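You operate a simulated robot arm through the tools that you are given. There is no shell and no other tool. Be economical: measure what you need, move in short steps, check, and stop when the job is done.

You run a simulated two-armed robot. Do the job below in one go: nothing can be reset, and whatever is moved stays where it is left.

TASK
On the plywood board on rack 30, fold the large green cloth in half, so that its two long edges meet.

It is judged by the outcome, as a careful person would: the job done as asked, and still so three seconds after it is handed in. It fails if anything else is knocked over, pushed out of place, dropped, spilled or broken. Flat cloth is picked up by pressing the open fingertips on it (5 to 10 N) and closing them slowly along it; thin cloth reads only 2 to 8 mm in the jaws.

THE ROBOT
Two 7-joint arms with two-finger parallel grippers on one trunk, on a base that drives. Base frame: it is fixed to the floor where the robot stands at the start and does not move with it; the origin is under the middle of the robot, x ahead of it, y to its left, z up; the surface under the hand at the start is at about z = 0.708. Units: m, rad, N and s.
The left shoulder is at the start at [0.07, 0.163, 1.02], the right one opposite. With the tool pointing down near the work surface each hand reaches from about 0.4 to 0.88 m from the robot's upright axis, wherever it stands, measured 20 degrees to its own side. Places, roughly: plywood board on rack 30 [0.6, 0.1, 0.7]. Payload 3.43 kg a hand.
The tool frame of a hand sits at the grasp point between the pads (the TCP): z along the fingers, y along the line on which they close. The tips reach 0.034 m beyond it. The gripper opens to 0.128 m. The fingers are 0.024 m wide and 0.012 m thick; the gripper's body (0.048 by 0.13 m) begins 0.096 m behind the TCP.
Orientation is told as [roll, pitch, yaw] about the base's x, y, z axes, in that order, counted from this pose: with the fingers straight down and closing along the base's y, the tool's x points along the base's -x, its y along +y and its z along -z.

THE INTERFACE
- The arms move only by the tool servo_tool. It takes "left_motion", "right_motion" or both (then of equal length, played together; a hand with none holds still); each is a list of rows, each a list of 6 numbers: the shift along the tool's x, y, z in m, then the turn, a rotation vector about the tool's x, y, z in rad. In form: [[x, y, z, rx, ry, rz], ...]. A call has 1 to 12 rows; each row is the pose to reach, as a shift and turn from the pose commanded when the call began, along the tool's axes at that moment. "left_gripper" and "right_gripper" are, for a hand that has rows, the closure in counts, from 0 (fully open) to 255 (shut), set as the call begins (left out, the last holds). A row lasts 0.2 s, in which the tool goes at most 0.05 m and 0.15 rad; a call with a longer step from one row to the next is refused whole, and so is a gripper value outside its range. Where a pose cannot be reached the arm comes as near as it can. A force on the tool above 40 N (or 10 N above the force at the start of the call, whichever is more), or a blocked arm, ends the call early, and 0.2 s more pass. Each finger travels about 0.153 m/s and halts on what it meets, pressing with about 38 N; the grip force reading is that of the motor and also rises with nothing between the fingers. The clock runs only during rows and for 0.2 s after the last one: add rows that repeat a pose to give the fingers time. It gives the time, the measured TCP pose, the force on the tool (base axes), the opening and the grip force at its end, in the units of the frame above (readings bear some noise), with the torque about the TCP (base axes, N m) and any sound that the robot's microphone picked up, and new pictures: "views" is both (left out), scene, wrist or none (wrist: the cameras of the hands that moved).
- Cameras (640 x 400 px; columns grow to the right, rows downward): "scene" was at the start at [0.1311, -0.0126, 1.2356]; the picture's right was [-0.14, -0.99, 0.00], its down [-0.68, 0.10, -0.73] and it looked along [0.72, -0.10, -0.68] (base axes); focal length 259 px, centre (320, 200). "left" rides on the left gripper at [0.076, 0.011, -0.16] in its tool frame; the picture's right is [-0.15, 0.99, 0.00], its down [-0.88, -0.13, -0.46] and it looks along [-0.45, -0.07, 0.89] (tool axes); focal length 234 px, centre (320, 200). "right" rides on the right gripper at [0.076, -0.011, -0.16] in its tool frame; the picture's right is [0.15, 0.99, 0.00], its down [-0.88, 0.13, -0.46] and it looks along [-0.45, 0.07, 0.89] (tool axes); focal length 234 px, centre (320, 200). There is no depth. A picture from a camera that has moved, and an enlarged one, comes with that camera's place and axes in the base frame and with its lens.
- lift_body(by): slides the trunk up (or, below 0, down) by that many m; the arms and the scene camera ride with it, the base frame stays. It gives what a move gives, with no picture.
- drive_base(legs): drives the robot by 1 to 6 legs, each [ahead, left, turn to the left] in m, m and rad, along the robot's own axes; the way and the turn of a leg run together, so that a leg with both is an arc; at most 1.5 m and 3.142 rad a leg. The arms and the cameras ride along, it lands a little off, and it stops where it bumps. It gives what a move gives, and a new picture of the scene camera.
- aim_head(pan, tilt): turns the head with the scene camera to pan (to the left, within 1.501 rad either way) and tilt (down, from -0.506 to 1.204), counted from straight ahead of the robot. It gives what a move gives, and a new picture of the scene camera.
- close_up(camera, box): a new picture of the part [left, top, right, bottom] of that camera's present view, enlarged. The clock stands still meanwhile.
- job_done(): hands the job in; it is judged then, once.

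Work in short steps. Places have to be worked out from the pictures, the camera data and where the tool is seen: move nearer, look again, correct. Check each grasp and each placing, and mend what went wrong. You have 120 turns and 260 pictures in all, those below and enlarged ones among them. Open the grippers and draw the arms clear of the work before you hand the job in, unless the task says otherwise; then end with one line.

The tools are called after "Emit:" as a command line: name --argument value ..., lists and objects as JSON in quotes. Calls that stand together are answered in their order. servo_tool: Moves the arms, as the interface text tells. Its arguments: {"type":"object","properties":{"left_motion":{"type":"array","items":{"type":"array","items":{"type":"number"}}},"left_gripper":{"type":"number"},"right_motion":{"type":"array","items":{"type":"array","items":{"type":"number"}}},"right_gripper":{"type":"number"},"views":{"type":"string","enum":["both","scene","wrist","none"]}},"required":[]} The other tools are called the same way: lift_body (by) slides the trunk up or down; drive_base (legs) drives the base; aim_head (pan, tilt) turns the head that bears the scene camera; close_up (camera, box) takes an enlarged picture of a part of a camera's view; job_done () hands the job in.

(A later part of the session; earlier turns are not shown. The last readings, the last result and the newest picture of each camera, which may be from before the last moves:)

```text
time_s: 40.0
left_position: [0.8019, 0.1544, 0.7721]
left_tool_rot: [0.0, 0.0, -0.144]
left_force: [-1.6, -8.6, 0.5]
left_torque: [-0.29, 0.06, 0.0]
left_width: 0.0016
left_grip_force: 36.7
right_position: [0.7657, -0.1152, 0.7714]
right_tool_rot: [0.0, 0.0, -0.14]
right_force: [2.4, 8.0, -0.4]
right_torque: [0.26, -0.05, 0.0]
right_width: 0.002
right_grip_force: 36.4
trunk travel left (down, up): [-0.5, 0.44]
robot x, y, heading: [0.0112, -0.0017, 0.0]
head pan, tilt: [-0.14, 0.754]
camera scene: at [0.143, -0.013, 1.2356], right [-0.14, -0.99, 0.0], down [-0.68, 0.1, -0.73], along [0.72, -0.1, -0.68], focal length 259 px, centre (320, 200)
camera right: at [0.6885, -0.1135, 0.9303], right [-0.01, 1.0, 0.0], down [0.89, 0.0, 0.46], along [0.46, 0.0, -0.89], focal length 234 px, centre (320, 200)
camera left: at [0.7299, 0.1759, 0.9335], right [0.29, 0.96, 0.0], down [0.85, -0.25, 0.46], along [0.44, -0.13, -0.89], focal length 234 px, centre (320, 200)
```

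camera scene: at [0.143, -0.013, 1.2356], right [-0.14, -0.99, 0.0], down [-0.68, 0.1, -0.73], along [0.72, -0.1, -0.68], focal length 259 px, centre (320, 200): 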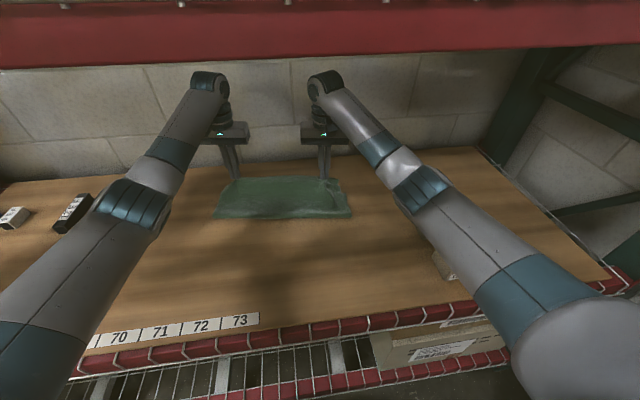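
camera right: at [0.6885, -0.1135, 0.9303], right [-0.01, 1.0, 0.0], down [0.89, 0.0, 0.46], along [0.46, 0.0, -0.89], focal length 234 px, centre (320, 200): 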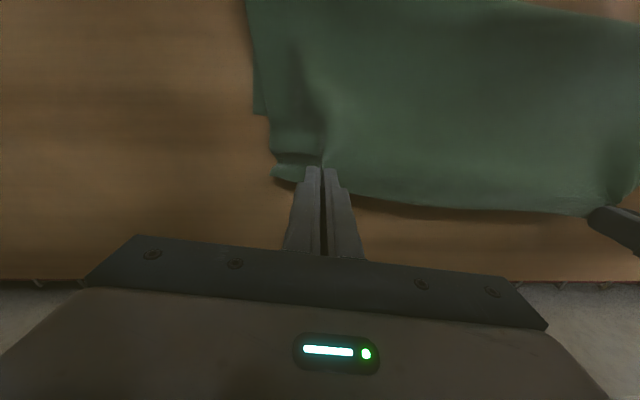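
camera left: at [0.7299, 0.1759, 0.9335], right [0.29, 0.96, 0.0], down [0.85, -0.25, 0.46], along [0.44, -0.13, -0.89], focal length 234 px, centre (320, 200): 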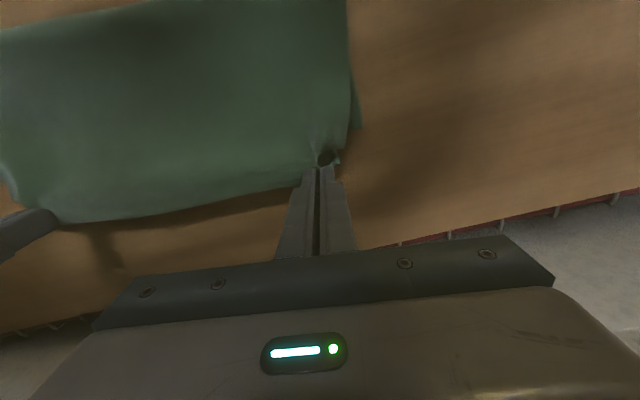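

Both grips hold, though the edge is tight between the hands (8 N). I bring them slightly together, and peel the edge back toward me.

Emit:
servo_tool --left_motion '[[-0.002, -0.012, -0.005, 0, 0, 0], [0.02, -0.015, -0.02, 0, 0, 0], [0.04, -0.018, -0.033, 0, 0, 0], [0.06, -0.021, -0.042, 0, 0, 0], [0.08, -0.024, -0.045, 0, 0, 0], [0.1, -0.027, -0.045, 0, 0, 0], [0.117, -0.029, -0.045, 0, 0, 0], [0.117, -0.029, -0.045, 0, 0, 0]]' --right_motion '[[0.002, 0.012, -0.005, 0, 0, 0], [0.02, 0.01, -0.02, 0, 0, 0], [0.045, 0.007, -0.033, 0, 0, 0], [0.07, 0.003, -0.042, 0, 0, 0], [0.095, -0.001, -0.045, 0, 0, 0], [0.117, -0.004, -0.045, 0, 0, 0], [0.135, -0.007, -0.045, 0, 0, 0], [0.135, -0.007, -0.045, 0, 0, 0]]'

Emit:
close_up --camera "scene" --box '[190, 120, 380, 240]'

```text
time_s: 41.8
left_position: [0.6811, 0.1428, 0.8169]
left_tool_rot: [0.001, 0.0, -0.141]
left_force: [1.0, -0.1, -0.3]
left_torque: [0.03, 0.05, -0.02]
left_width: 0.002
left_grip_force: 37.1
right_position: [0.6302, -0.1031, 0.816]
right_tool_rot: [-0.001, -0.002, -0.144]
right_force: [-0.2, -0.1, -0.5]
right_torque: [0.0, 0.01, 0.0]
right_width: 0.0021
right_grip_force: 36.5
trunk travel left (down, up): [-0.5, 0.44]
robot x, y, heading: [0.0103, 0.0019, -0.004]
head pan, tilt: [-0.14, 0.754]
camera scene: at [0.1432, -0.013, 1.2356], right [-0.14, -0.99, 0.0], down [-0.68, 0.1, -0.73], along [0.72, -0.1, -0.69], focal length 259 px, centre (320, 200)
camera right: at [0.5534, -0.1017, 0.9765], right [0.0, 1.0, 0.0], down [0.89, 0.0, 0.46], along [0.46, 0.0, -0.89], focal length 234 px, centre (320, 200)
camera left: at [0.6097, 0.1645, 0.978], right [0.29, 0.96, 0.0], down [0.85, -0.25, 0.45], along [0.44, -0.13, -0.89], focal length 234 px, centre (320, 200)
```

scene: 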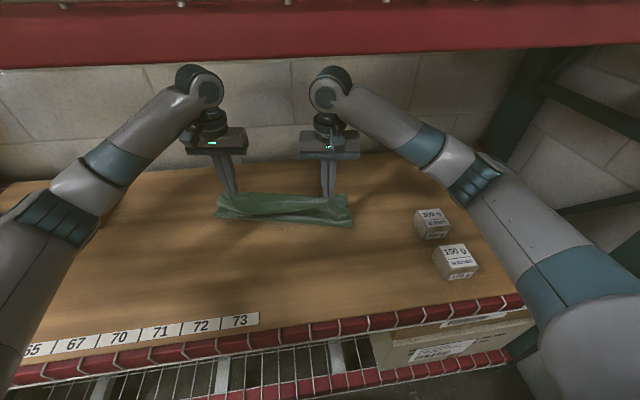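
right: 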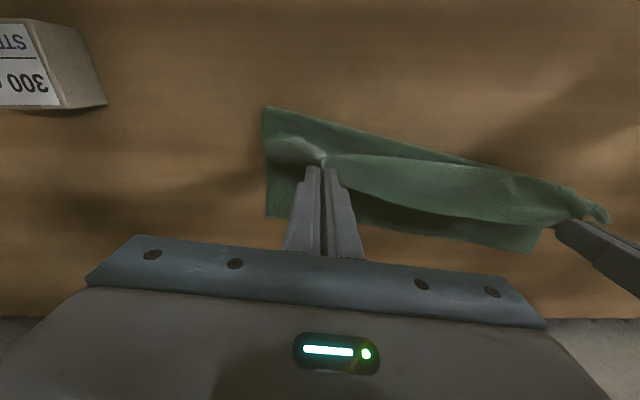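
left: 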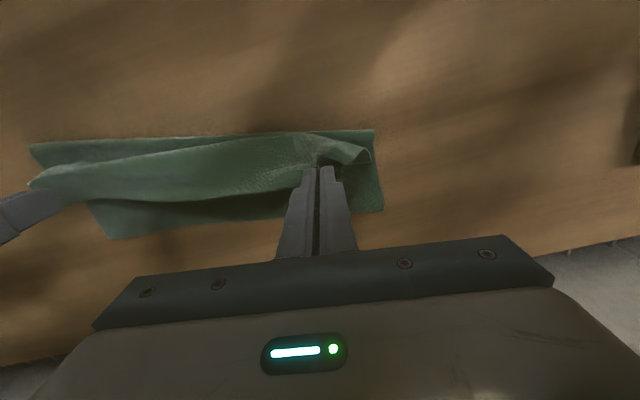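

```text
3.33 times, centred on (285, 180) of scene
camera zoom: at [0.1432, -0.013, 1.2356], right [-0.14, -0.99, 0.0], down [-0.68, 0.1, -0.73], along [0.72, -0.1, -0.69], focal length 863 px, centre (437, 267)
```

zoom: 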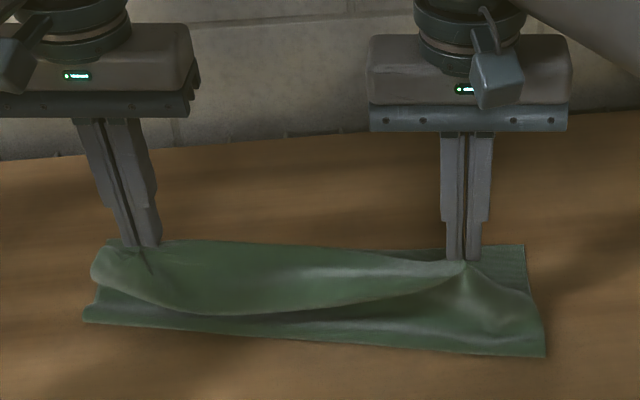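

The lower layer's corners are visible: left (0.78, 0.196), right (0.716, −0.172). The fold hasn't rolled back enough, so I peel further toward me before re-laying.

Emit:
servo_tool --left_motion '[[0.02, -0.001, 0, 0, 0, 0], [0.04, -0.003, 0, 0, 0, 0], [0.06, -0.004, 0.005, 0, 0, 0], [0.08, -0.006, 0.01, 0, 0, 0], [0.1, -0.008, 0.02, 0, 0, 0], [0.1, -0.008, 0.02, 0, 0, 0]]' --right_motion '[[0.02, -0.004, 0, 0, 0, 0], [0.04, -0.008, 0, 0, 0, 0], [0.06, -0.013, 0.005, 0, 0, 0], [0.083, -0.018, 0.01, 0, 0, 0], [0.1, -0.02, 0.02, 0, 0, 0], [0.1, -0.02, 0.02, 0, 0, 0]]'

Emit:
close_up --camera "scene" --box '[190, 140, 380, 260]'

```text
time_s: 43.2
left_position: [0.5835, 0.1504, 0.7982]
left_tool_rot: [0.0, 0.001, -0.144]
left_force: [-0.9, -1.0, -0.1]
left_torque: [-0.02, 0.0, -0.02]
left_width: 0.0019
left_grip_force: 36.4
right_position: [0.5297, -0.107, 0.7955]
right_tool_rot: [0.002, 0.002, -0.142]
right_force: [0.1, 0.1, -0.2]
right_torque: [0.03, -0.01, -0.03]
right_width: 0.0018
right_grip_force: 36.9
trunk travel left (down, up): [-0.5, 0.44]
robot x, y, heading: [0.0129, 0.0012, -0.002]
head pan, tilt: [-0.14, 0.754]
camera scene: at [0.1429, -0.0131, 1.2356], right [-0.14, -0.99, 0.0], down [-0.68, 0.1, -0.73], along [0.72, -0.1, -0.68], focal length 259 px, centre (320, 200)
camera right: at [0.453, -0.1067, 0.9552], right [0.0, 1.0, 0.0], down [0.89, 0.0, 0.46], along [0.46, 0.0, -0.89], focal length 234 px, centre (320, 200)
camera left: at [0.5105, 0.1709, 0.9594], right [0.29, 0.96, 0.0], down [0.85, -0.25, 0.46], along [0.44, -0.13, -0.89], focal length 234 px, centre (320, 200)
```

scene: 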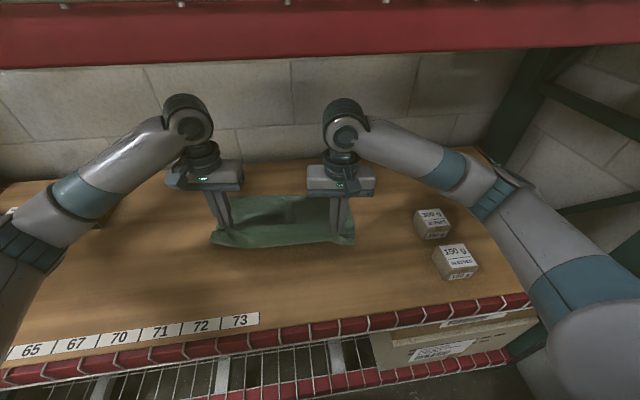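
right: 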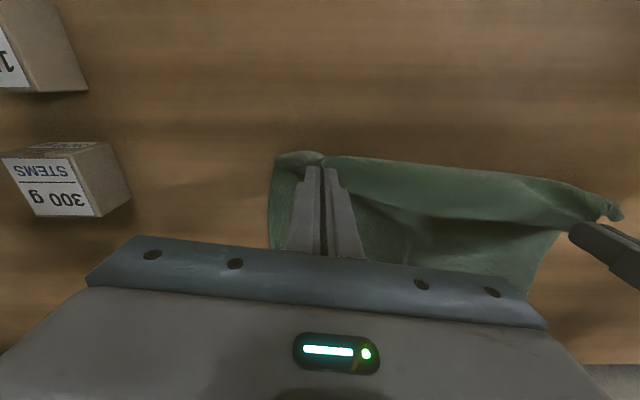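
left: 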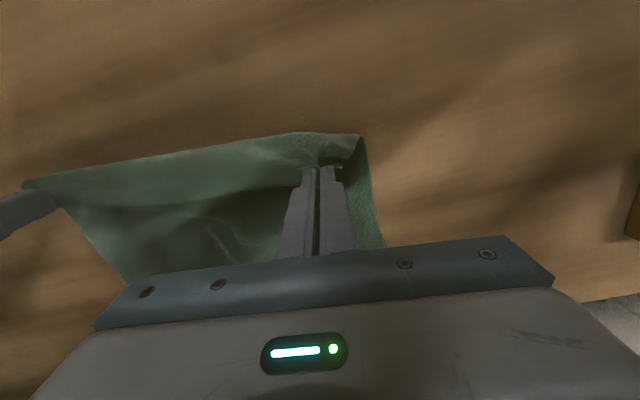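

```text
3.33 times, centred on (285, 200) of scene
camera zoom: at [0.1429, -0.0131, 1.2356], right [-0.14, -0.99, 0.0], down [-0.68, 0.1, -0.73], along [0.72, -0.1, -0.68], focal length 863 px, centre (437, 200)
```

zoom: 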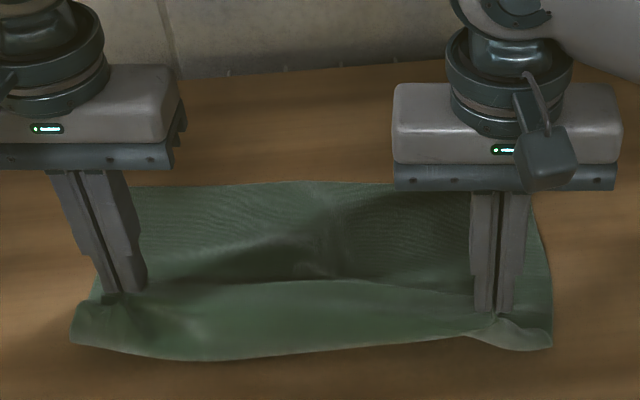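

Cloth is opened back to the near side. Now re-laying along an arc without overshoot: left pinch to (0.760, 0.151), right to (0.715, −0.109).

Emit:
servo_tool --left_motion '[[-0.0175, 0.0025, -0.015, 0, 0, 0], [-0.035, 0.005, -0.03, 0, 0, 0], [-0.0524, 0.0075, -0.035, 0, 0, 0], [-0.07, 0.01, -0.035, 0, 0, 0], [-0.087, 0.0125, -0.033, 0, 0, 0], [-0.105, 0.015, -0.028, 0, 0, 0], [-0.122, 0.0175, -0.018, 0, 0, 0], [-0.14, 0.02, -0.003, 0, 0, 0], [-0.157, 0.0225, 0.017, 0, 0, 0], [-0.1747, 0.025, 0.035, 0, 0, 0], [-0.1747, 0.025, 0.043, 0, 0, 0], [-0.1747, 0.025, 0.043, 0, 0, 0]]' --right_motion '[[-0.018, 0.0024, -0.015, 0, 0, 0], [-0.037, 0.005, -0.03, 0, 0, 0], [-0.055, 0.007, -0.035, 0, 0, 0], [-0.073, 0.01, -0.035, 0, 0, 0], [-0.092, 0.012, -0.033, 0, 0, 0], [-0.11, 0.0145, -0.028, 0, 0, 0], [-0.128, 0.017, -0.018, 0, 0, 0], [-0.147, 0.019, -0.003, 0, 0, 0], [-0.165, 0.0215, 0.017, 0, 0, 0], [-0.1835, 0.024, 0.035, 0, 0, 0], [-0.1835, 0.024, 0.043, 0, 0, 0], [-0.1835, 0.024, 0.043, 0, 0, 0]]'

Emit:
close_up --camera "scene" --box '[190, 140, 380, 260]'

Emit:
close_up --camera "left" --box '[220, 60, 460, 210]'

Emit:
close_up --camera "right" --box '[200, 60, 440, 210]'

```text
time_s: 45.8
left_position: [0.7602, 0.1493, 0.7549]
left_tool_rot: [-0.001, 0.001, -0.143]
left_force: [0.4, -1.3, -1.0]
left_torque: [-0.07, 0.01, -0.03]
left_width: 0.0019
left_grip_force: 36.5
right_position: [0.7142, -0.1113, 0.7528]
right_tool_rot: [0.001, 0.0, -0.141]
right_force: [0.1, 2.4, -0.4]
right_torque: [0.08, -0.01, 0.01]
right_width: 0.0022
right_grip_force: 36.7
trunk travel left (down, up): [-0.5, 0.44]
robot x, y, heading: [0.0119, -0.0033, -0.001]
head pan, tilt: [-0.14, 0.754]
camera scene: at [0.143, -0.013, 1.2356], right [-0.14, -0.99, 0.0], down [-0.68, 0.1, -0.73], along [0.72, -0.1, -0.68], focal length 259 px, centre (320, 200)
camera right: at [0.6372, -0.1103, 0.9115], right [-0.01, 1.0, 0.0], down [0.89, 0.0, 0.46], along [0.46, 0.0, -0.89], focal length 234 px, centre (320, 200)
camera left: at [0.6869, 0.1714, 0.9157], right [0.29, 0.96, 0.0], down [0.85, -0.25, 0.46], along [0.44, -0.13, -0.89], focal length 234 px, centre (320, 200)
```

scene: 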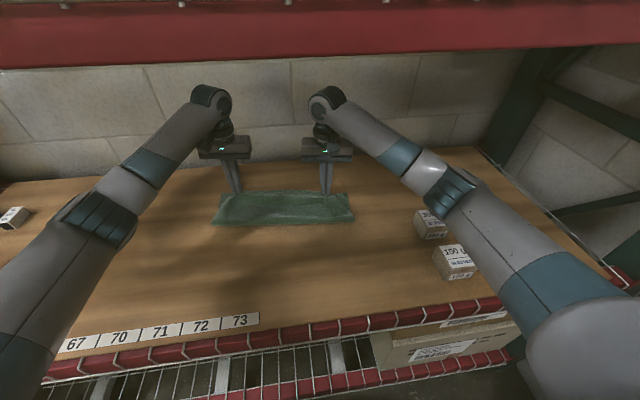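
right: 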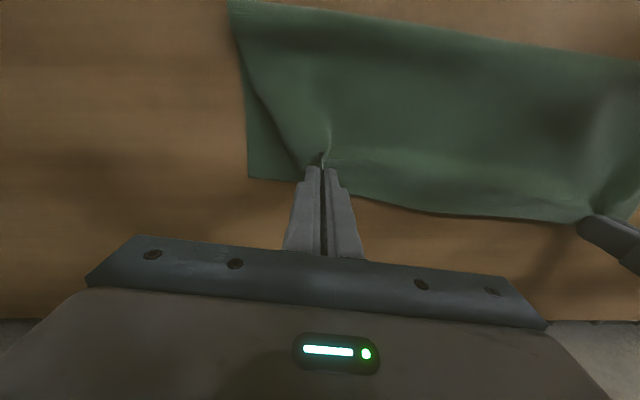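
left: 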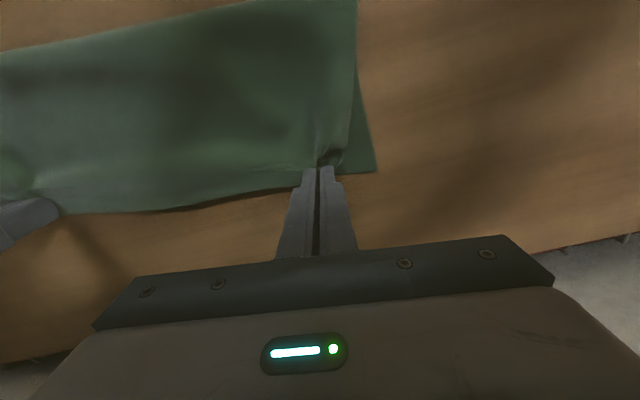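

```text
3.33 times, centred on (285, 200) of scene
camera zoom: at [0.143, -0.013, 1.2356], right [-0.14, -0.99, 0.0], down [-0.68, 0.1, -0.73], along [0.72, -0.1, -0.68], focal length 863 px, centre (437, 200)
```

zoom: 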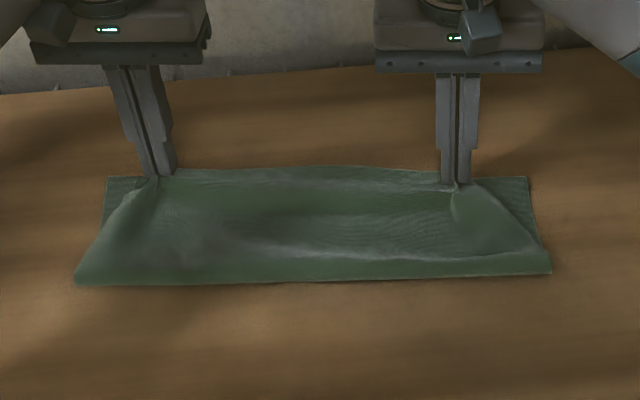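

```text
2.67 times, centred on (340, 135) of left
camera zoom: at [0.6869, 0.1714, 0.9157], right [0.29, 0.96, 0.0], down [0.85, -0.25, 0.46], along [0.44, -0.13, -0.89], focal length 624 px, centre (267, 373)
```

zoom: 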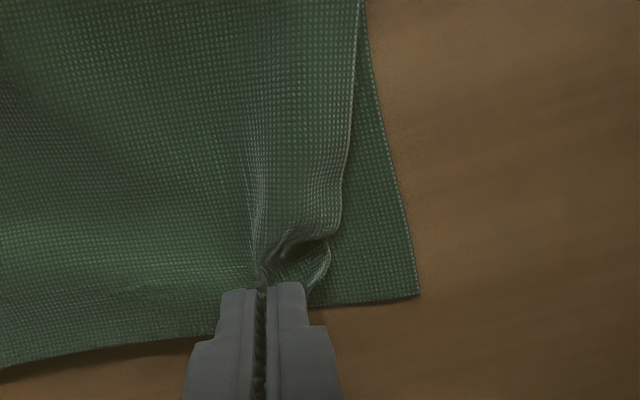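

```text
2.67 times, centred on (320, 135) of right
camera zoom: at [0.6372, -0.1103, 0.9115], right [-0.01, 1.0, 0.0], down [0.89, 0.0, 0.46], along [0.46, 0.0, -0.89], focal length 624 px, centre (320, 373)
```

zoom: 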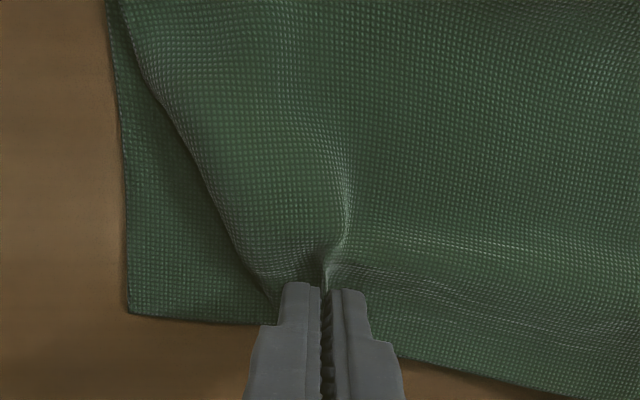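

The fold is now well placed. The corners are drawn in by the pinch; I lower to light contact and open slowly so the fingers spread the corners.

Emit:
servo_tool --left_motion '[[0, 0, 0.003, 0, 0, 0], [0, 0, 0.006, 0, 0, 0], [0, 0, 0.006, 0, 0, 0]]' --right_motion '[[0, 0, 0.003, 0, 0, 0], [0, 0, 0.006, 0, 0, 0], [0, 0, 0.006, 0, 0, 0]]' --views "none"

Emit:
servo_tool --left_motion '[[0, 0, 0, 0, 0, 0], [0, 0, 0, 0, 0, 0], [0, 0, 0, 0, 0, 0]]' --right_motion '[[0, 0, 0, 0, 0, 0], [0, 0, 0, 0, 0, 0], [0, 0, 0, 0, 0, 0]]' --left_gripper 215 --right_gripper 215 --views "wrist"

Emit:
close_up --camera "left" --box '[220, 60, 460, 210]'

Emit:
close_up --camera "right" --box '[200, 60, 440, 210]'

```text
time_s: 46.6
left_position: [0.7594, 0.15, 0.7488]
left_tool_rot: [0.001, 0.0, -0.144]
left_force: [-0.1, -1.5, 0.2]
left_torque: [-0.03, -0.02, 0.0]
left_width: 0.0021
left_grip_force: 37.0
right_position: [0.7158, -0.1117, 0.7478]
right_tool_rot: [-0.001, 0.0, -0.142]
right_force: [0.0, 1.2, 1.1]
right_torque: [0.07, -0.01, -0.02]
right_width: 0.0021
right_grip_force: 36.4
trunk travel left (down, up): [-0.5, 0.44]
robot x, y, heading: [0.0091, -0.0033, 0.0]
head pan, tilt: [-0.14, 0.754]
```

```text
time_s: 47.4
left_position: [0.7589, 0.1506, 0.7496]
left_tool_rot: [0.0, 0.002, -0.142]
left_force: [-0.7, -0.3, -0.5]
left_torque: [0.02, -0.01, 0.0]
left_width: 0.0202
left_grip_force: 0.1
right_position: [0.7154, -0.1121, 0.7463]
right_tool_rot: [0.001, 0.0, -0.141]
right_force: [-0.7, 0.1, -0.4]
right_torque: [-0.02, 0.02, 0.0]
right_width: 0.0202
right_grip_force: 0.0
trunk travel left (down, up): [-0.5, 0.44]
robot x, y, heading: [0.0092, -0.0014, 0.002]
head pan, tilt: [-0.14, 0.754]
camera right: at [0.6376, -0.1102, 0.9063], right [0.0, 1.0, 0.0], down [0.89, 0.0, 0.46], along [0.46, 0.0, -0.89], focal length 234 px, centre (320, 200)
camera left: at [0.6868, 0.1714, 0.9099], right [0.29, 0.96, 0.0], down [0.85, -0.25, 0.46], along [0.44, -0.13, -0.89], focal length 234 px, centre (320, 200)
```

right: 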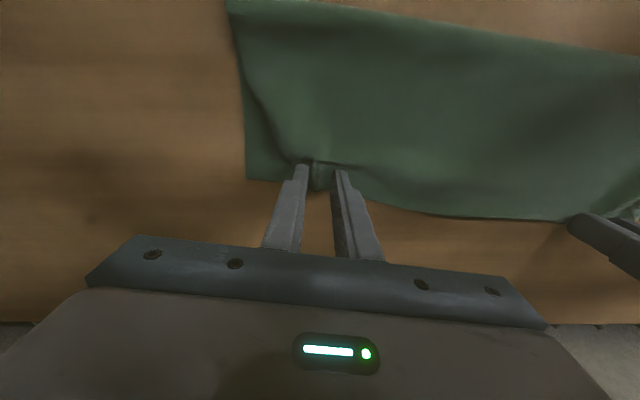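
left: 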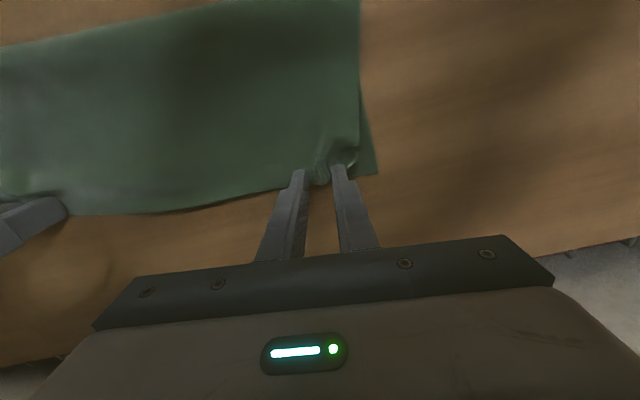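

```text
2.67 times, centred on (340, 135) of left
camera zoom: at [0.6868, 0.1714, 0.9099], right [0.29, 0.96, 0.0], down [0.85, -0.25, 0.46], along [0.44, -0.13, -0.89], focal length 624 px, centre (267, 373)
```

zoom: 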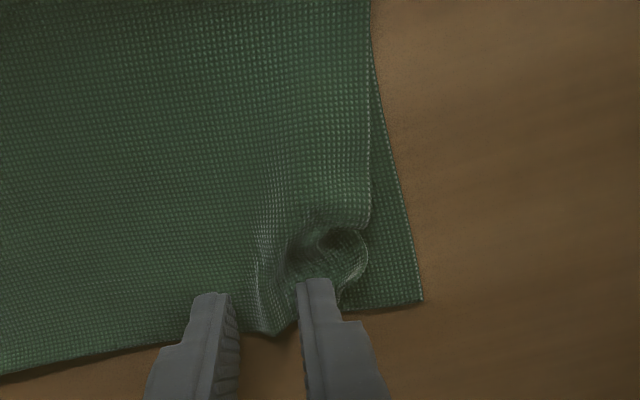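

```text
2.67 times, centred on (320, 135) of right
camera zoom: at [0.6376, -0.1102, 0.9063], right [0.0, 1.0, 0.0], down [0.89, 0.0, 0.46], along [0.46, 0.0, -0.89], focal length 624 px, centre (320, 373)
```

zoom: 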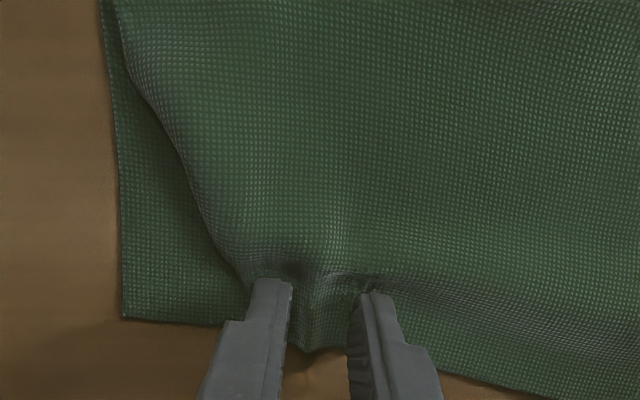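

Lifting the fingers straight out to see how the corners relax.

Emit:
servo_tool --left_motion '[[0, 0, -0.015, 0, 0, 0], [0, 0, -0.03, 0, 0, 0], [0, 0, -0.05, 0, 0, 0], [0.03, 0, -0.06, 0, 0, 0], [0.06, 0, -0.07, 0, 0, 0], [0.06, 0, -0.07, 0, 0, 0]]' --right_motion '[[0, 0, -0.015, 0, 0, 0], [0, 0, -0.03, 0, 0, 0], [0, 0, -0.05, 0, 0, 0], [0.03, 0, -0.06, 0, 0, 0], [0.06, 0, -0.07, 0, 0, 0], [0.06, 0, -0.07, 0, 0, 0]]' --views "wrist"

Emit:
close_up --camera "left" --box '[220, 60, 460, 260]'

Emit:
close_up --camera "right" --box '[200, 60, 440, 260]'

Emit:
close_up --camera "scene" --box '[190, 140, 380, 260]'

```text
time_s: 48.8
left_position: [0.7007, 0.159, 0.8189]
left_tool_rot: [0.0, 0.001, -0.14]
left_force: [0.1, 0.4, 0.3]
left_torque: [0.0, 0.02, -0.01]
left_width: 0.02
left_grip_force: 0.1
right_position: [0.6563, -0.1021, 0.8177]
right_tool_rot: [0.001, 0.001, -0.143]
right_force: [-0.4, 0.0, 0.2]
right_torque: [-0.03, 0.05, 0.02]
right_width: 0.0203
right_grip_force: 0.1
trunk travel left (down, up): [-0.5, 0.44]
robot x, y, heading: [0.0118, -0.0004, -0.006]
head pan, tilt: [-0.14, 0.754]
camera right: at [0.5794, -0.1004, 0.9771], right [0.0, 1.0, 0.0], down [0.89, 0.0, 0.45], along [0.45, 0.0, -0.89], focal length 234 px, centre (320, 200)
camera left: at [0.6288, 0.1802, 0.9806], right [0.28, 0.96, 0.0], down [0.85, -0.25, 0.45], along [0.44, -0.13, -0.89], focal length 234 px, centre (320, 200)
```

right: 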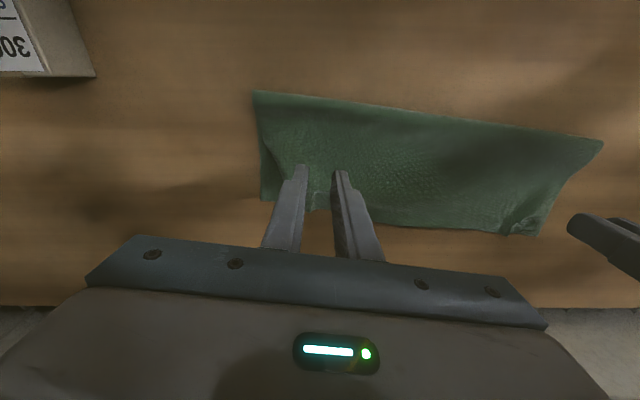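
left: 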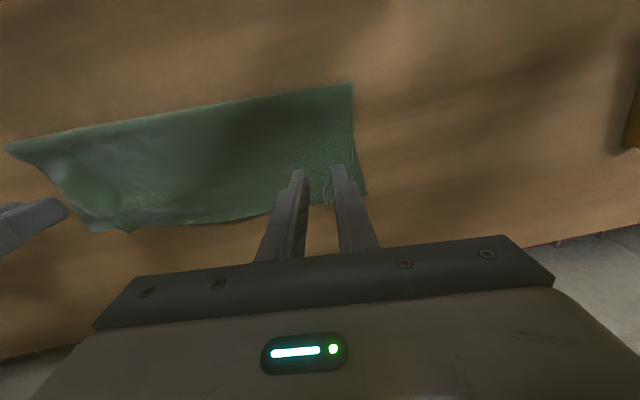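

```text
2.00 times, centred on (340, 160) of left
camera zoom: at [0.6288, 0.1802, 0.9806], right [0.28, 0.96, 0.0], down [0.85, -0.25, 0.45], along [0.44, -0.13, -0.89], focal length 468 px, centre (280, 280)
```

zoom: 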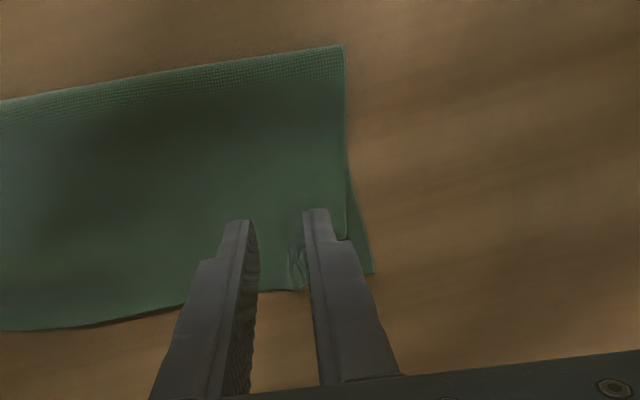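

```text
2.00 times, centred on (320, 160) of right
camera zoom: at [0.5794, -0.1004, 0.9771], right [0.0, 1.0, 0.0], down [0.89, 0.0, 0.45], along [0.45, 0.0, -0.89], focal length 468 px, centre (320, 280)
```

zoom: 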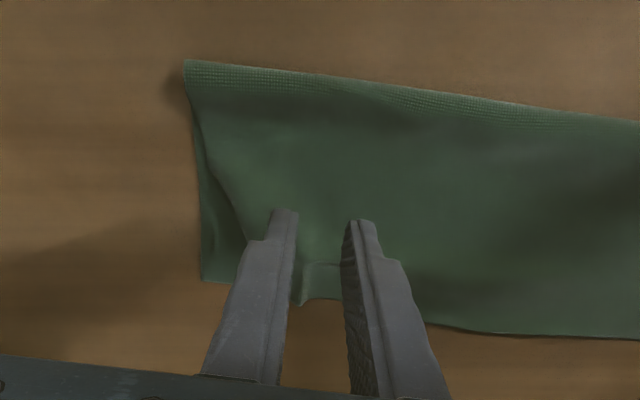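

```text
3.33 times, centred on (285, 200) of scene
camera zoom: at [0.1435, -0.013, 1.2355], right [-0.14, -0.99, 0.0], down [-0.68, 0.1, -0.73], along [0.72, -0.1, -0.69], focal length 863 px, centre (437, 200)
```

zoom: 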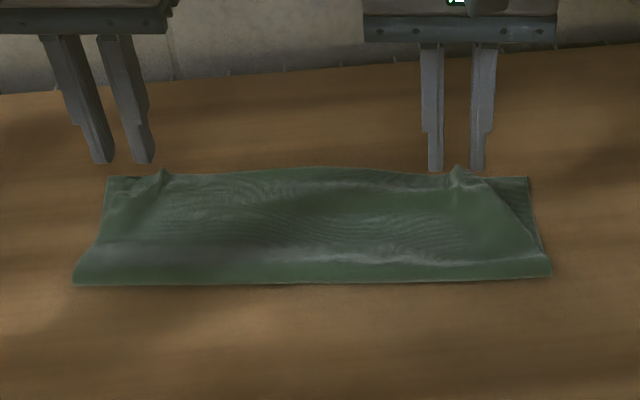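

The long edges now meet along their length; only small upright ridges remain at the pinch spots, pulling each corner inward 2–3 cm. I'll straddle each ridge and spread it by pressing lightly and opening.

Emit:
servo_tool --left_motion '[[-0.02, 0.001, 0, 0, 0, 0], [-0.04, 0.002, 0.01, 0, 0, 0], [-0.0516, 0.003, 0.03, 0, 0, 0], [-0.0516, 0.003, 0.055, 0, 0, 0], [-0.0516, 0.003, 0.068, 0, 0, 0], [-0.0516, 0.003, 0.073, 0, 0, 0], [-0.0516, 0.003, 0.073, 0, 0, 0]]' --right_motion '[[-0.02, -0.001, 0, 0, 0, 0], [-0.04, -0.002, 0.01, 0, 0, 0], [-0.053, -0.0035, 0.03, 0, 0, 0], [-0.053, -0.0035, 0.055, 0, 0, 0], [-0.053, -0.0035, 0.068, 0, 0, 0], [-0.053, -0.0035, 0.072, 0, 0, 0], [-0.053, -0.0035, 0.072, 0, 0, 0]]' --left_gripper 195 --right_gripper 195 --views "wrist"

Emit:
close_up --camera "left" --box '[220, 60, 460, 210]'

Emit:
close_up --camera "right" --box '[200, 60, 440, 210]'

```text
time_s: 50.4
left_position: [0.7501, 0.154, 0.7457]
left_tool_rot: [0.002, 0.0, -0.143]
left_force: [-1.1, 0.7, 3.2]
left_torque: [0.06, -0.02, 0.0]
left_width: 0.0305
left_grip_force: 0.4
right_position: [0.7079, -0.1132, 0.7463]
right_tool_rot: [0.0, 0.001, -0.141]
right_force: [0.4, 0.0, 2.0]
right_torque: [-0.02, -0.02, 0.02]
right_width: 0.0301
right_grip_force: 0.1
trunk travel left (down, up): [-0.5, 0.44]
robot x, y, heading: [0.0142, -0.0024, -0.003]
head pan, tilt: [-0.14, 0.754]
camera right: at [0.6302, -0.1122, 0.9056], right [0.0, 1.0, 0.0], down [0.89, 0.0, 0.46], along [0.46, 0.0, -0.89], focal length 234 px, centre (320, 200)
camera left: at [0.6789, 0.1748, 0.9063], right [0.29, 0.96, 0.0], down [0.85, -0.25, 0.46], along [0.44, -0.13, -0.89], focal length 234 px, centre (320, 200)
```

right: 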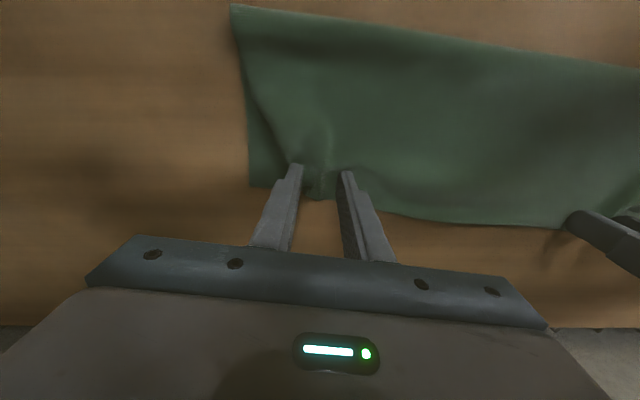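
left: 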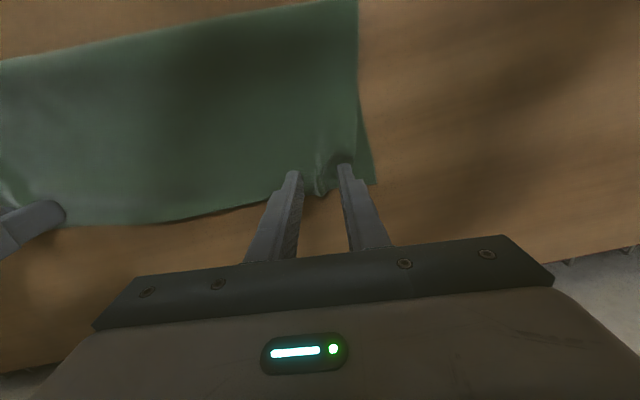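

```text
2.67 times, centred on (340, 135) of left
camera zoom: at [0.6789, 0.1748, 0.9063], right [0.29, 0.96, 0.0], down [0.85, -0.25, 0.46], along [0.44, -0.13, -0.89], focal length 624 px, centre (267, 373)
```

zoom: 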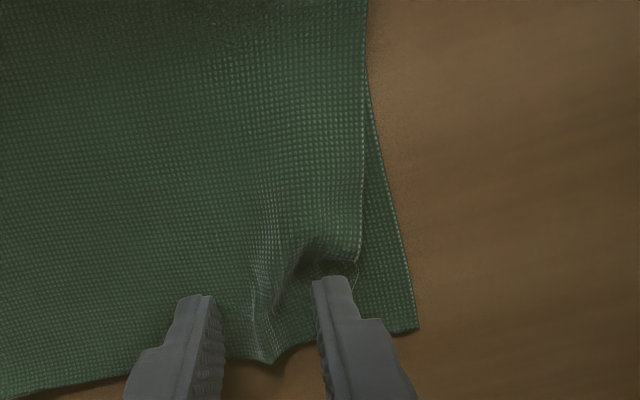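

```text
2.67 times, centred on (320, 135) of right
camera zoom: at [0.6302, -0.1122, 0.9056], right [0.0, 1.0, 0.0], down [0.89, 0.0, 0.46], along [0.46, 0.0, -0.89], focal length 624 px, centre (320, 373)
```

zoom: 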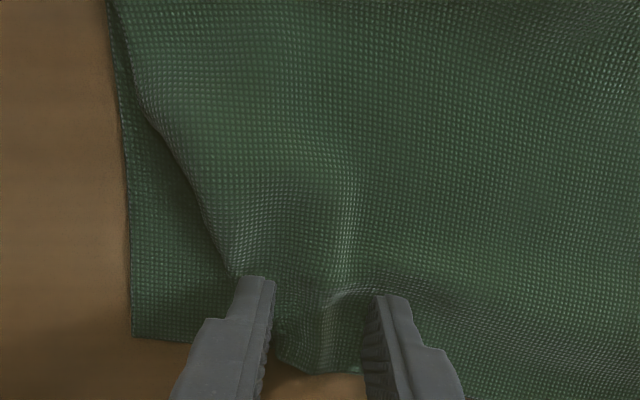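

Light contact (2–3 N), ridges between the fingers. Opening in steps while shifting each hand outward.

Emit:
servo_tool --left_motion '[[0, 0.004, 0.0005, 0, 0, 0], [0, 0.006, 0.0005, 0, 0, 0]]' --right_motion '[[0, -0.004, 0.0005, 0, 0, 0], [0, -0.006, 0.0005, 0, 0, 0]]' --left_gripper 175 --right_gripper 175 --views "none"

Emit:
servo_tool --left_motion '[[0, 0.004, 0, 0, 0, 0], [0, 0.008, 0, 0, 0, 0]]' --right_motion '[[0, -0.004, 0, 0, 0, 0], [0, -0.008, 0, 0, 0, 0]]' --left_gripper 155 --right_gripper 155 --views "wrist"

Emit:
close_up --camera "left" --box '[220, 60, 460, 210]'

Emit:
close_up --camera "right" --box '[200, 60, 440, 210]'

```text
time_s: 51.0
left_position: [0.7522, 0.1596, 0.7444]
left_tool_rot: [-0.001, -0.002, -0.142]
left_force: [0.1, -1.3, 2.9]
left_torque: [0.01, 0.0, 0.02]
left_width: 0.0395
left_grip_force: 0.0
right_position: [0.7065, -0.1191, 0.745]
right_tool_rot: [-0.001, 0.001, -0.141]
right_force: [0.4, 0.3, 0.4]
right_torque: [-0.02, 0.03, -0.03]
right_width: 0.0404
right_grip_force: 0.1
trunk travel left (down, up): [-0.5, 0.44]
robot x, y, heading: [0.0118, -0.0015, 0.0]
head pan, tilt: [-0.14, 0.754]
```

```text
time_s: 51.6
left_position: [0.7532, 0.1684, 0.7455]
left_tool_rot: [-0.001, -0.001, -0.141]
left_force: [-0.1, -1.0, 2.2]
left_torque: [0.01, 0.01, -0.01]
left_width: 0.0492
left_grip_force: 0.0
right_position: [0.7049, -0.1266, 0.7456]
right_tool_rot: [-0.001, -0.001, -0.143]
right_force: [0.2, 0.9, 0.8]
right_torque: [0.02, 0.01, 0.01]
right_width: 0.0504
right_grip_force: 0.2
trunk travel left (down, up): [-0.5, 0.44]
robot x, y, heading: [0.0113, 0.0055, -0.002]
head pan, tilt: [-0.14, 0.754]
camera right: at [0.6279, -0.1259, 0.9051], right [0.0, 1.0, 0.0], down [0.89, 0.0, 0.46], along [0.46, 0.0, -0.89], focal length 234 px, centre (320, 200)
camera left: at [0.6807, 0.189, 0.9063], right [0.28, 0.96, 0.0], down [0.85, -0.25, 0.46], along [0.44, -0.13, -0.89], focal length 234 px, centre (320, 200)
```

right: 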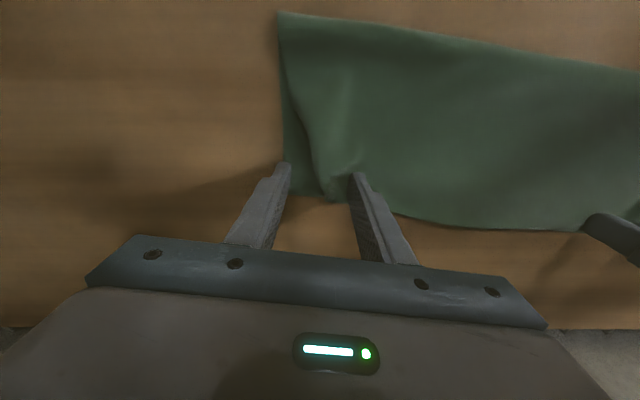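
left: 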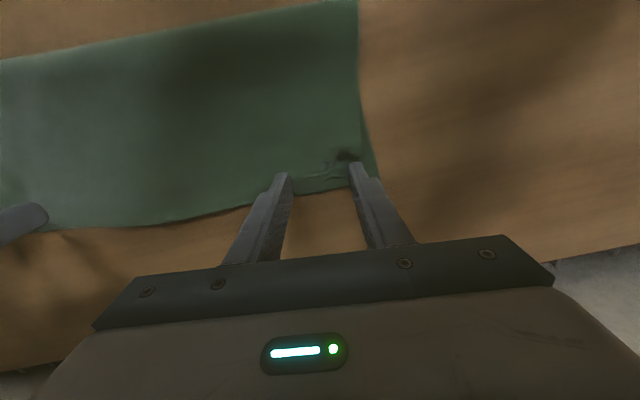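

```text
2.67 times, centred on (340, 135) of left
camera zoom: at [0.6807, 0.189, 0.9063], right [0.28, 0.96, 0.0], down [0.85, -0.25, 0.46], along [0.44, -0.13, -0.89], focal length 624 px, centre (267, 373)
```

zoom: 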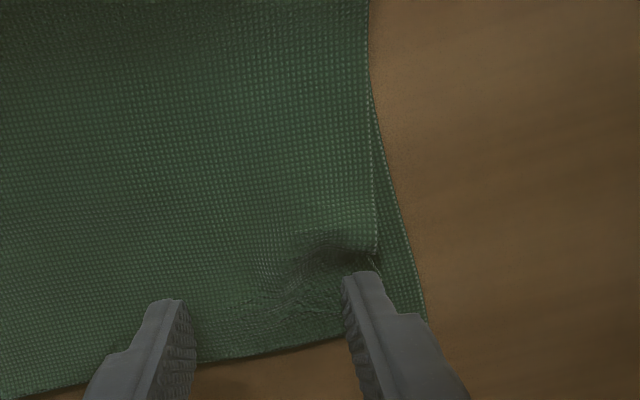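

```text
2.67 times, centred on (320, 135) of right
camera zoom: at [0.6279, -0.1259, 0.9051], right [0.0, 1.0, 0.0], down [0.89, 0.0, 0.46], along [0.46, 0.0, -0.89], focal length 624 px, centre (320, 373)
```

zoom: 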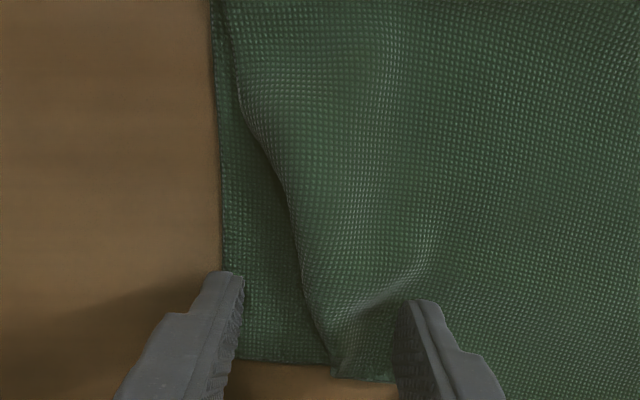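

The left ridge has flattened out well. Nudging the left corner a further 1 cm outward; the right had slipped off contact, so I raise the right hand to inspect.

Emit:
servo_tool --left_motion '[[0, 0.004, 0.0006, 0, 0, 0], [0, 0.008, 0.0006, 0, 0, 0], [0, 0.012, 0.0006, 0, 0, 0], [0, 0.012, -0.02, 0, 0, 0], [0, 0.012, -0.045, 0, 0, 0], [0.03, 0.012, -0.065, 0, 0, 0], [0.06, 0.012, -0.07, 0, 0, 0]]' --right_motion '[[0, 0, -0.01, 0, 0, 0], [0, 0, -0.02, 0, 0, 0], [0, 0, -0.03, 0, 0, 0], [0.01, -0.01, -0.05, 0, 0, 0], [0.03, -0.03, -0.06, 0, 0, 0], [0.05, -0.05, -0.065, 0, 0, 0], [0.05, -0.05, -0.065, 0, 0, 0]]'

Emit:
close_up --camera "scene" --box '[190, 140, 380, 260]'

Emit:
close_up --camera "right" --box '[260, 60, 500, 260]'

Emit:
close_up --camera "left" --box '[180, 60, 420, 260]'

```text
time_s: 53.2
left_position: [0.6964, 0.1869, 0.8149]
left_tool_rot: [0.001, 0.001, -0.141]
left_force: [0.1, -1.3, -0.7]
left_torque: [0.0, 0.01, 0.02]
left_width: 0.05
left_grip_force: 0.0
right_position: [0.6492, -0.1692, 0.8087]
right_tool_rot: [-0.003, 0.0, -0.142]
right_force: [-0.5, 0.1, 0.4]
right_torque: [-0.04, 0.02, -0.02]
right_width: 0.0501
right_grip_force: 0.1
trunk travel left (down, up): [-0.5, 0.44]
robot x, y, heading: [0.014, 0.0048, 0.0]
head pan, tilt: [-0.14, 0.754]
camera scene: at [0.1428, -0.0123, 1.2356], right [-0.14, -0.99, 0.0], down [-0.68, 0.1, -0.73], along [0.72, -0.1, -0.68], focal length 259 px, centre (320, 200)
camera right: at [0.5716, -0.1673, 0.969], right [0.0, 1.0, 0.0], down [0.89, 0.0, 0.46], along [0.46, 0.0, -0.89], focal length 234 px, centre (320, 200)
camera left: at [0.6249, 0.2086, 0.9764], right [0.28, 0.96, 0.0], down [0.85, -0.25, 0.46], along [0.44, -0.13, -0.89], focal length 234 px, centre (320, 200)
```

scene: 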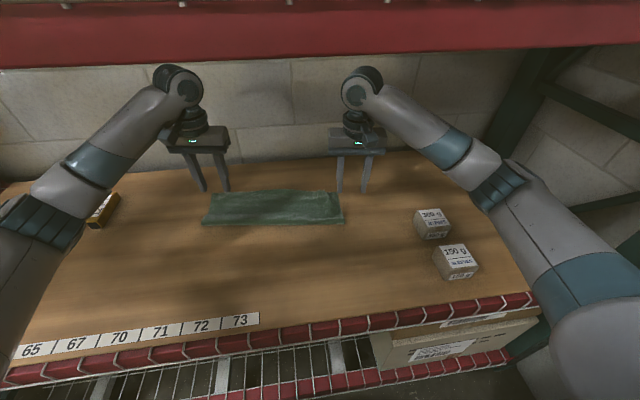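
right: 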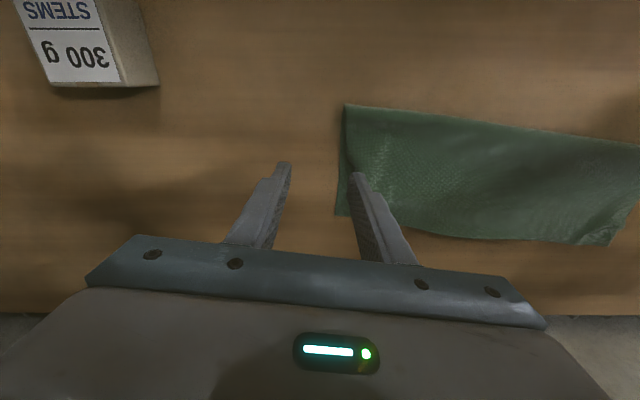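
left: 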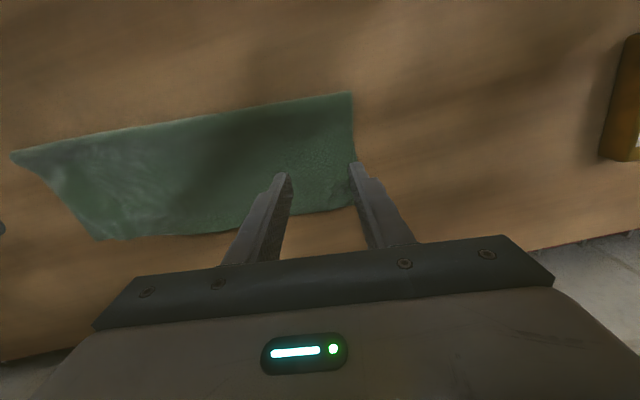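

```text
3.33 times, centred on (285, 200) of scene
camera zoom: at [0.1428, -0.0123, 1.2356], right [-0.14, -0.99, 0.0], down [-0.68, 0.1, -0.73], along [0.72, -0.1, -0.68], focal length 863 px, centre (437, 200)
```

zoom: 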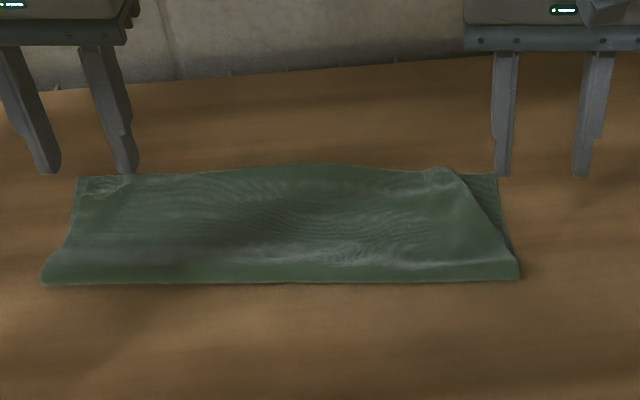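

```text
2.00 times, centred on (380, 160) of right
camera zoom: at [0.5716, -0.1673, 0.969], right [0.0, 1.0, 0.0], down [0.89, 0.0, 0.46], along [0.46, 0.0, -0.89], focal length 468 px, centre (200, 280)
```

zoom: 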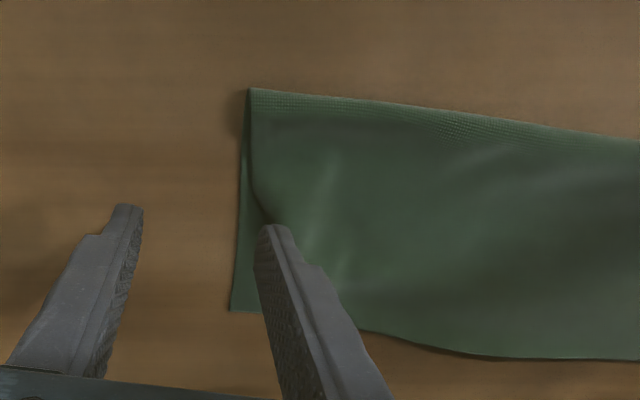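

```text
2.00 times, centred on (300, 160) of left
camera zoom: at [0.6249, 0.2086, 0.9764], right [0.28, 0.96, 0.0], down [0.85, -0.25, 0.46], along [0.44, -0.13, -0.89], focal length 468 px, centre (360, 280)
```

zoom: 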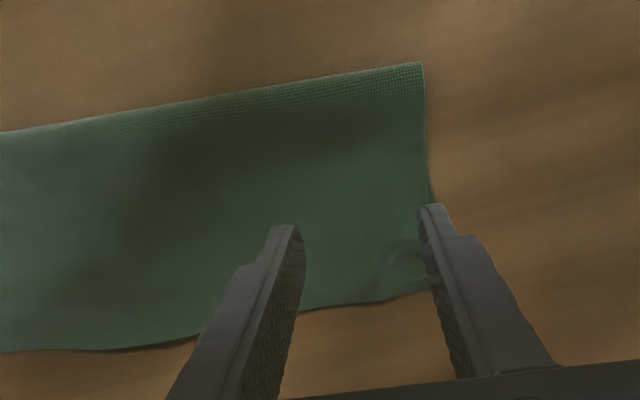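

Left corner is now flush. The right corner still looks folded under; moving the right hand aside to see it clearly.

Emit:
servo_tool --right_motion '[[0.02, 0, -0.005, 0, 0, 0], [0.045, 0, -0.01, 0, 0, 0], [0.045, -0.03, -0.01, 0, 0, 0]]' --views "none"

Emit:
close_up --camera "right" --box '[330, 120, 530, 270]'

Emit:
close_up --camera "scene" --box '[290, 165, 370, 235]'

```text
time_s: 54.0
left_position: [0.697, 0.1856, 0.8157]
left_tool_rot: [0.001, 0.0, -0.143]
left_force: [0.0, -0.3, -0.7]
left_torque: [0.01, 0.0, 0.0]
left_width: 0.0503
left_grip_force: 0.1
right_position: [0.6008, -0.1959, 0.8194]
right_tool_rot: [0.0, -0.001, -0.143]
right_force: [0.1, -0.3, 0.4]
right_torque: [0.02, -0.03, 0.0]
right_width: 0.0502
right_grip_force: 0.0
trunk travel left (down, up): [-0.5, 0.44]
robot x, y, heading: [0.0114, 0.0012, 0.001]
head pan, tilt: [-0.14, 0.754]
```

```text
2.67 times, centred on (430, 195) of right
camera zoom: at [0.5236, -0.1943, 0.9787], right [0.0, 1.0, 0.0], down [0.89, 0.0, 0.46], along [0.46, 0.0, -0.89], focal length 624 px, centre (27, 213)
```

zoom: 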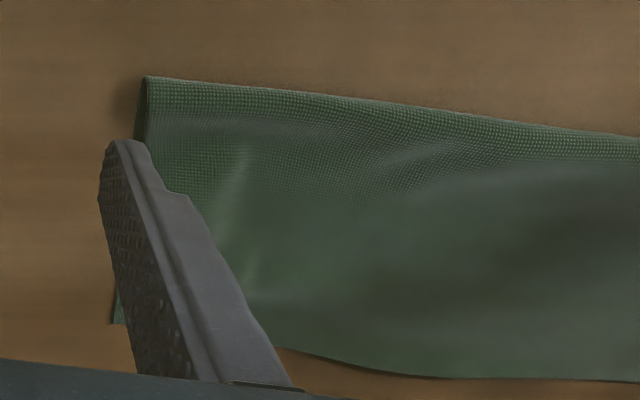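

```text
5.71 times, centred on (330, 200) of scene
camera zoom: at [0.1425, -0.0143, 1.2357], right [-0.14, -0.99, 0.0], down [-0.68, 0.1, -0.73], along [0.72, -0.1, -0.68], focal length 1480 px, centre (263, 200)
```

zoom: 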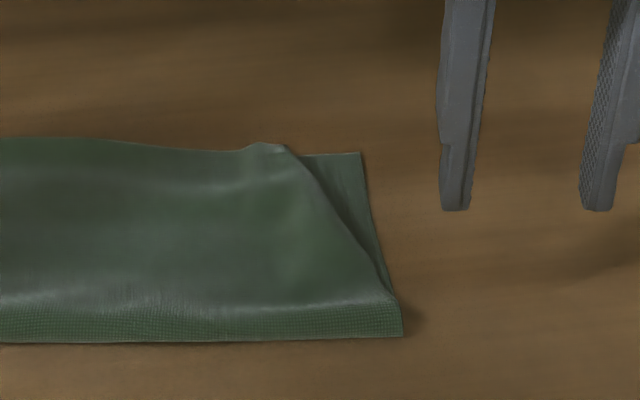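

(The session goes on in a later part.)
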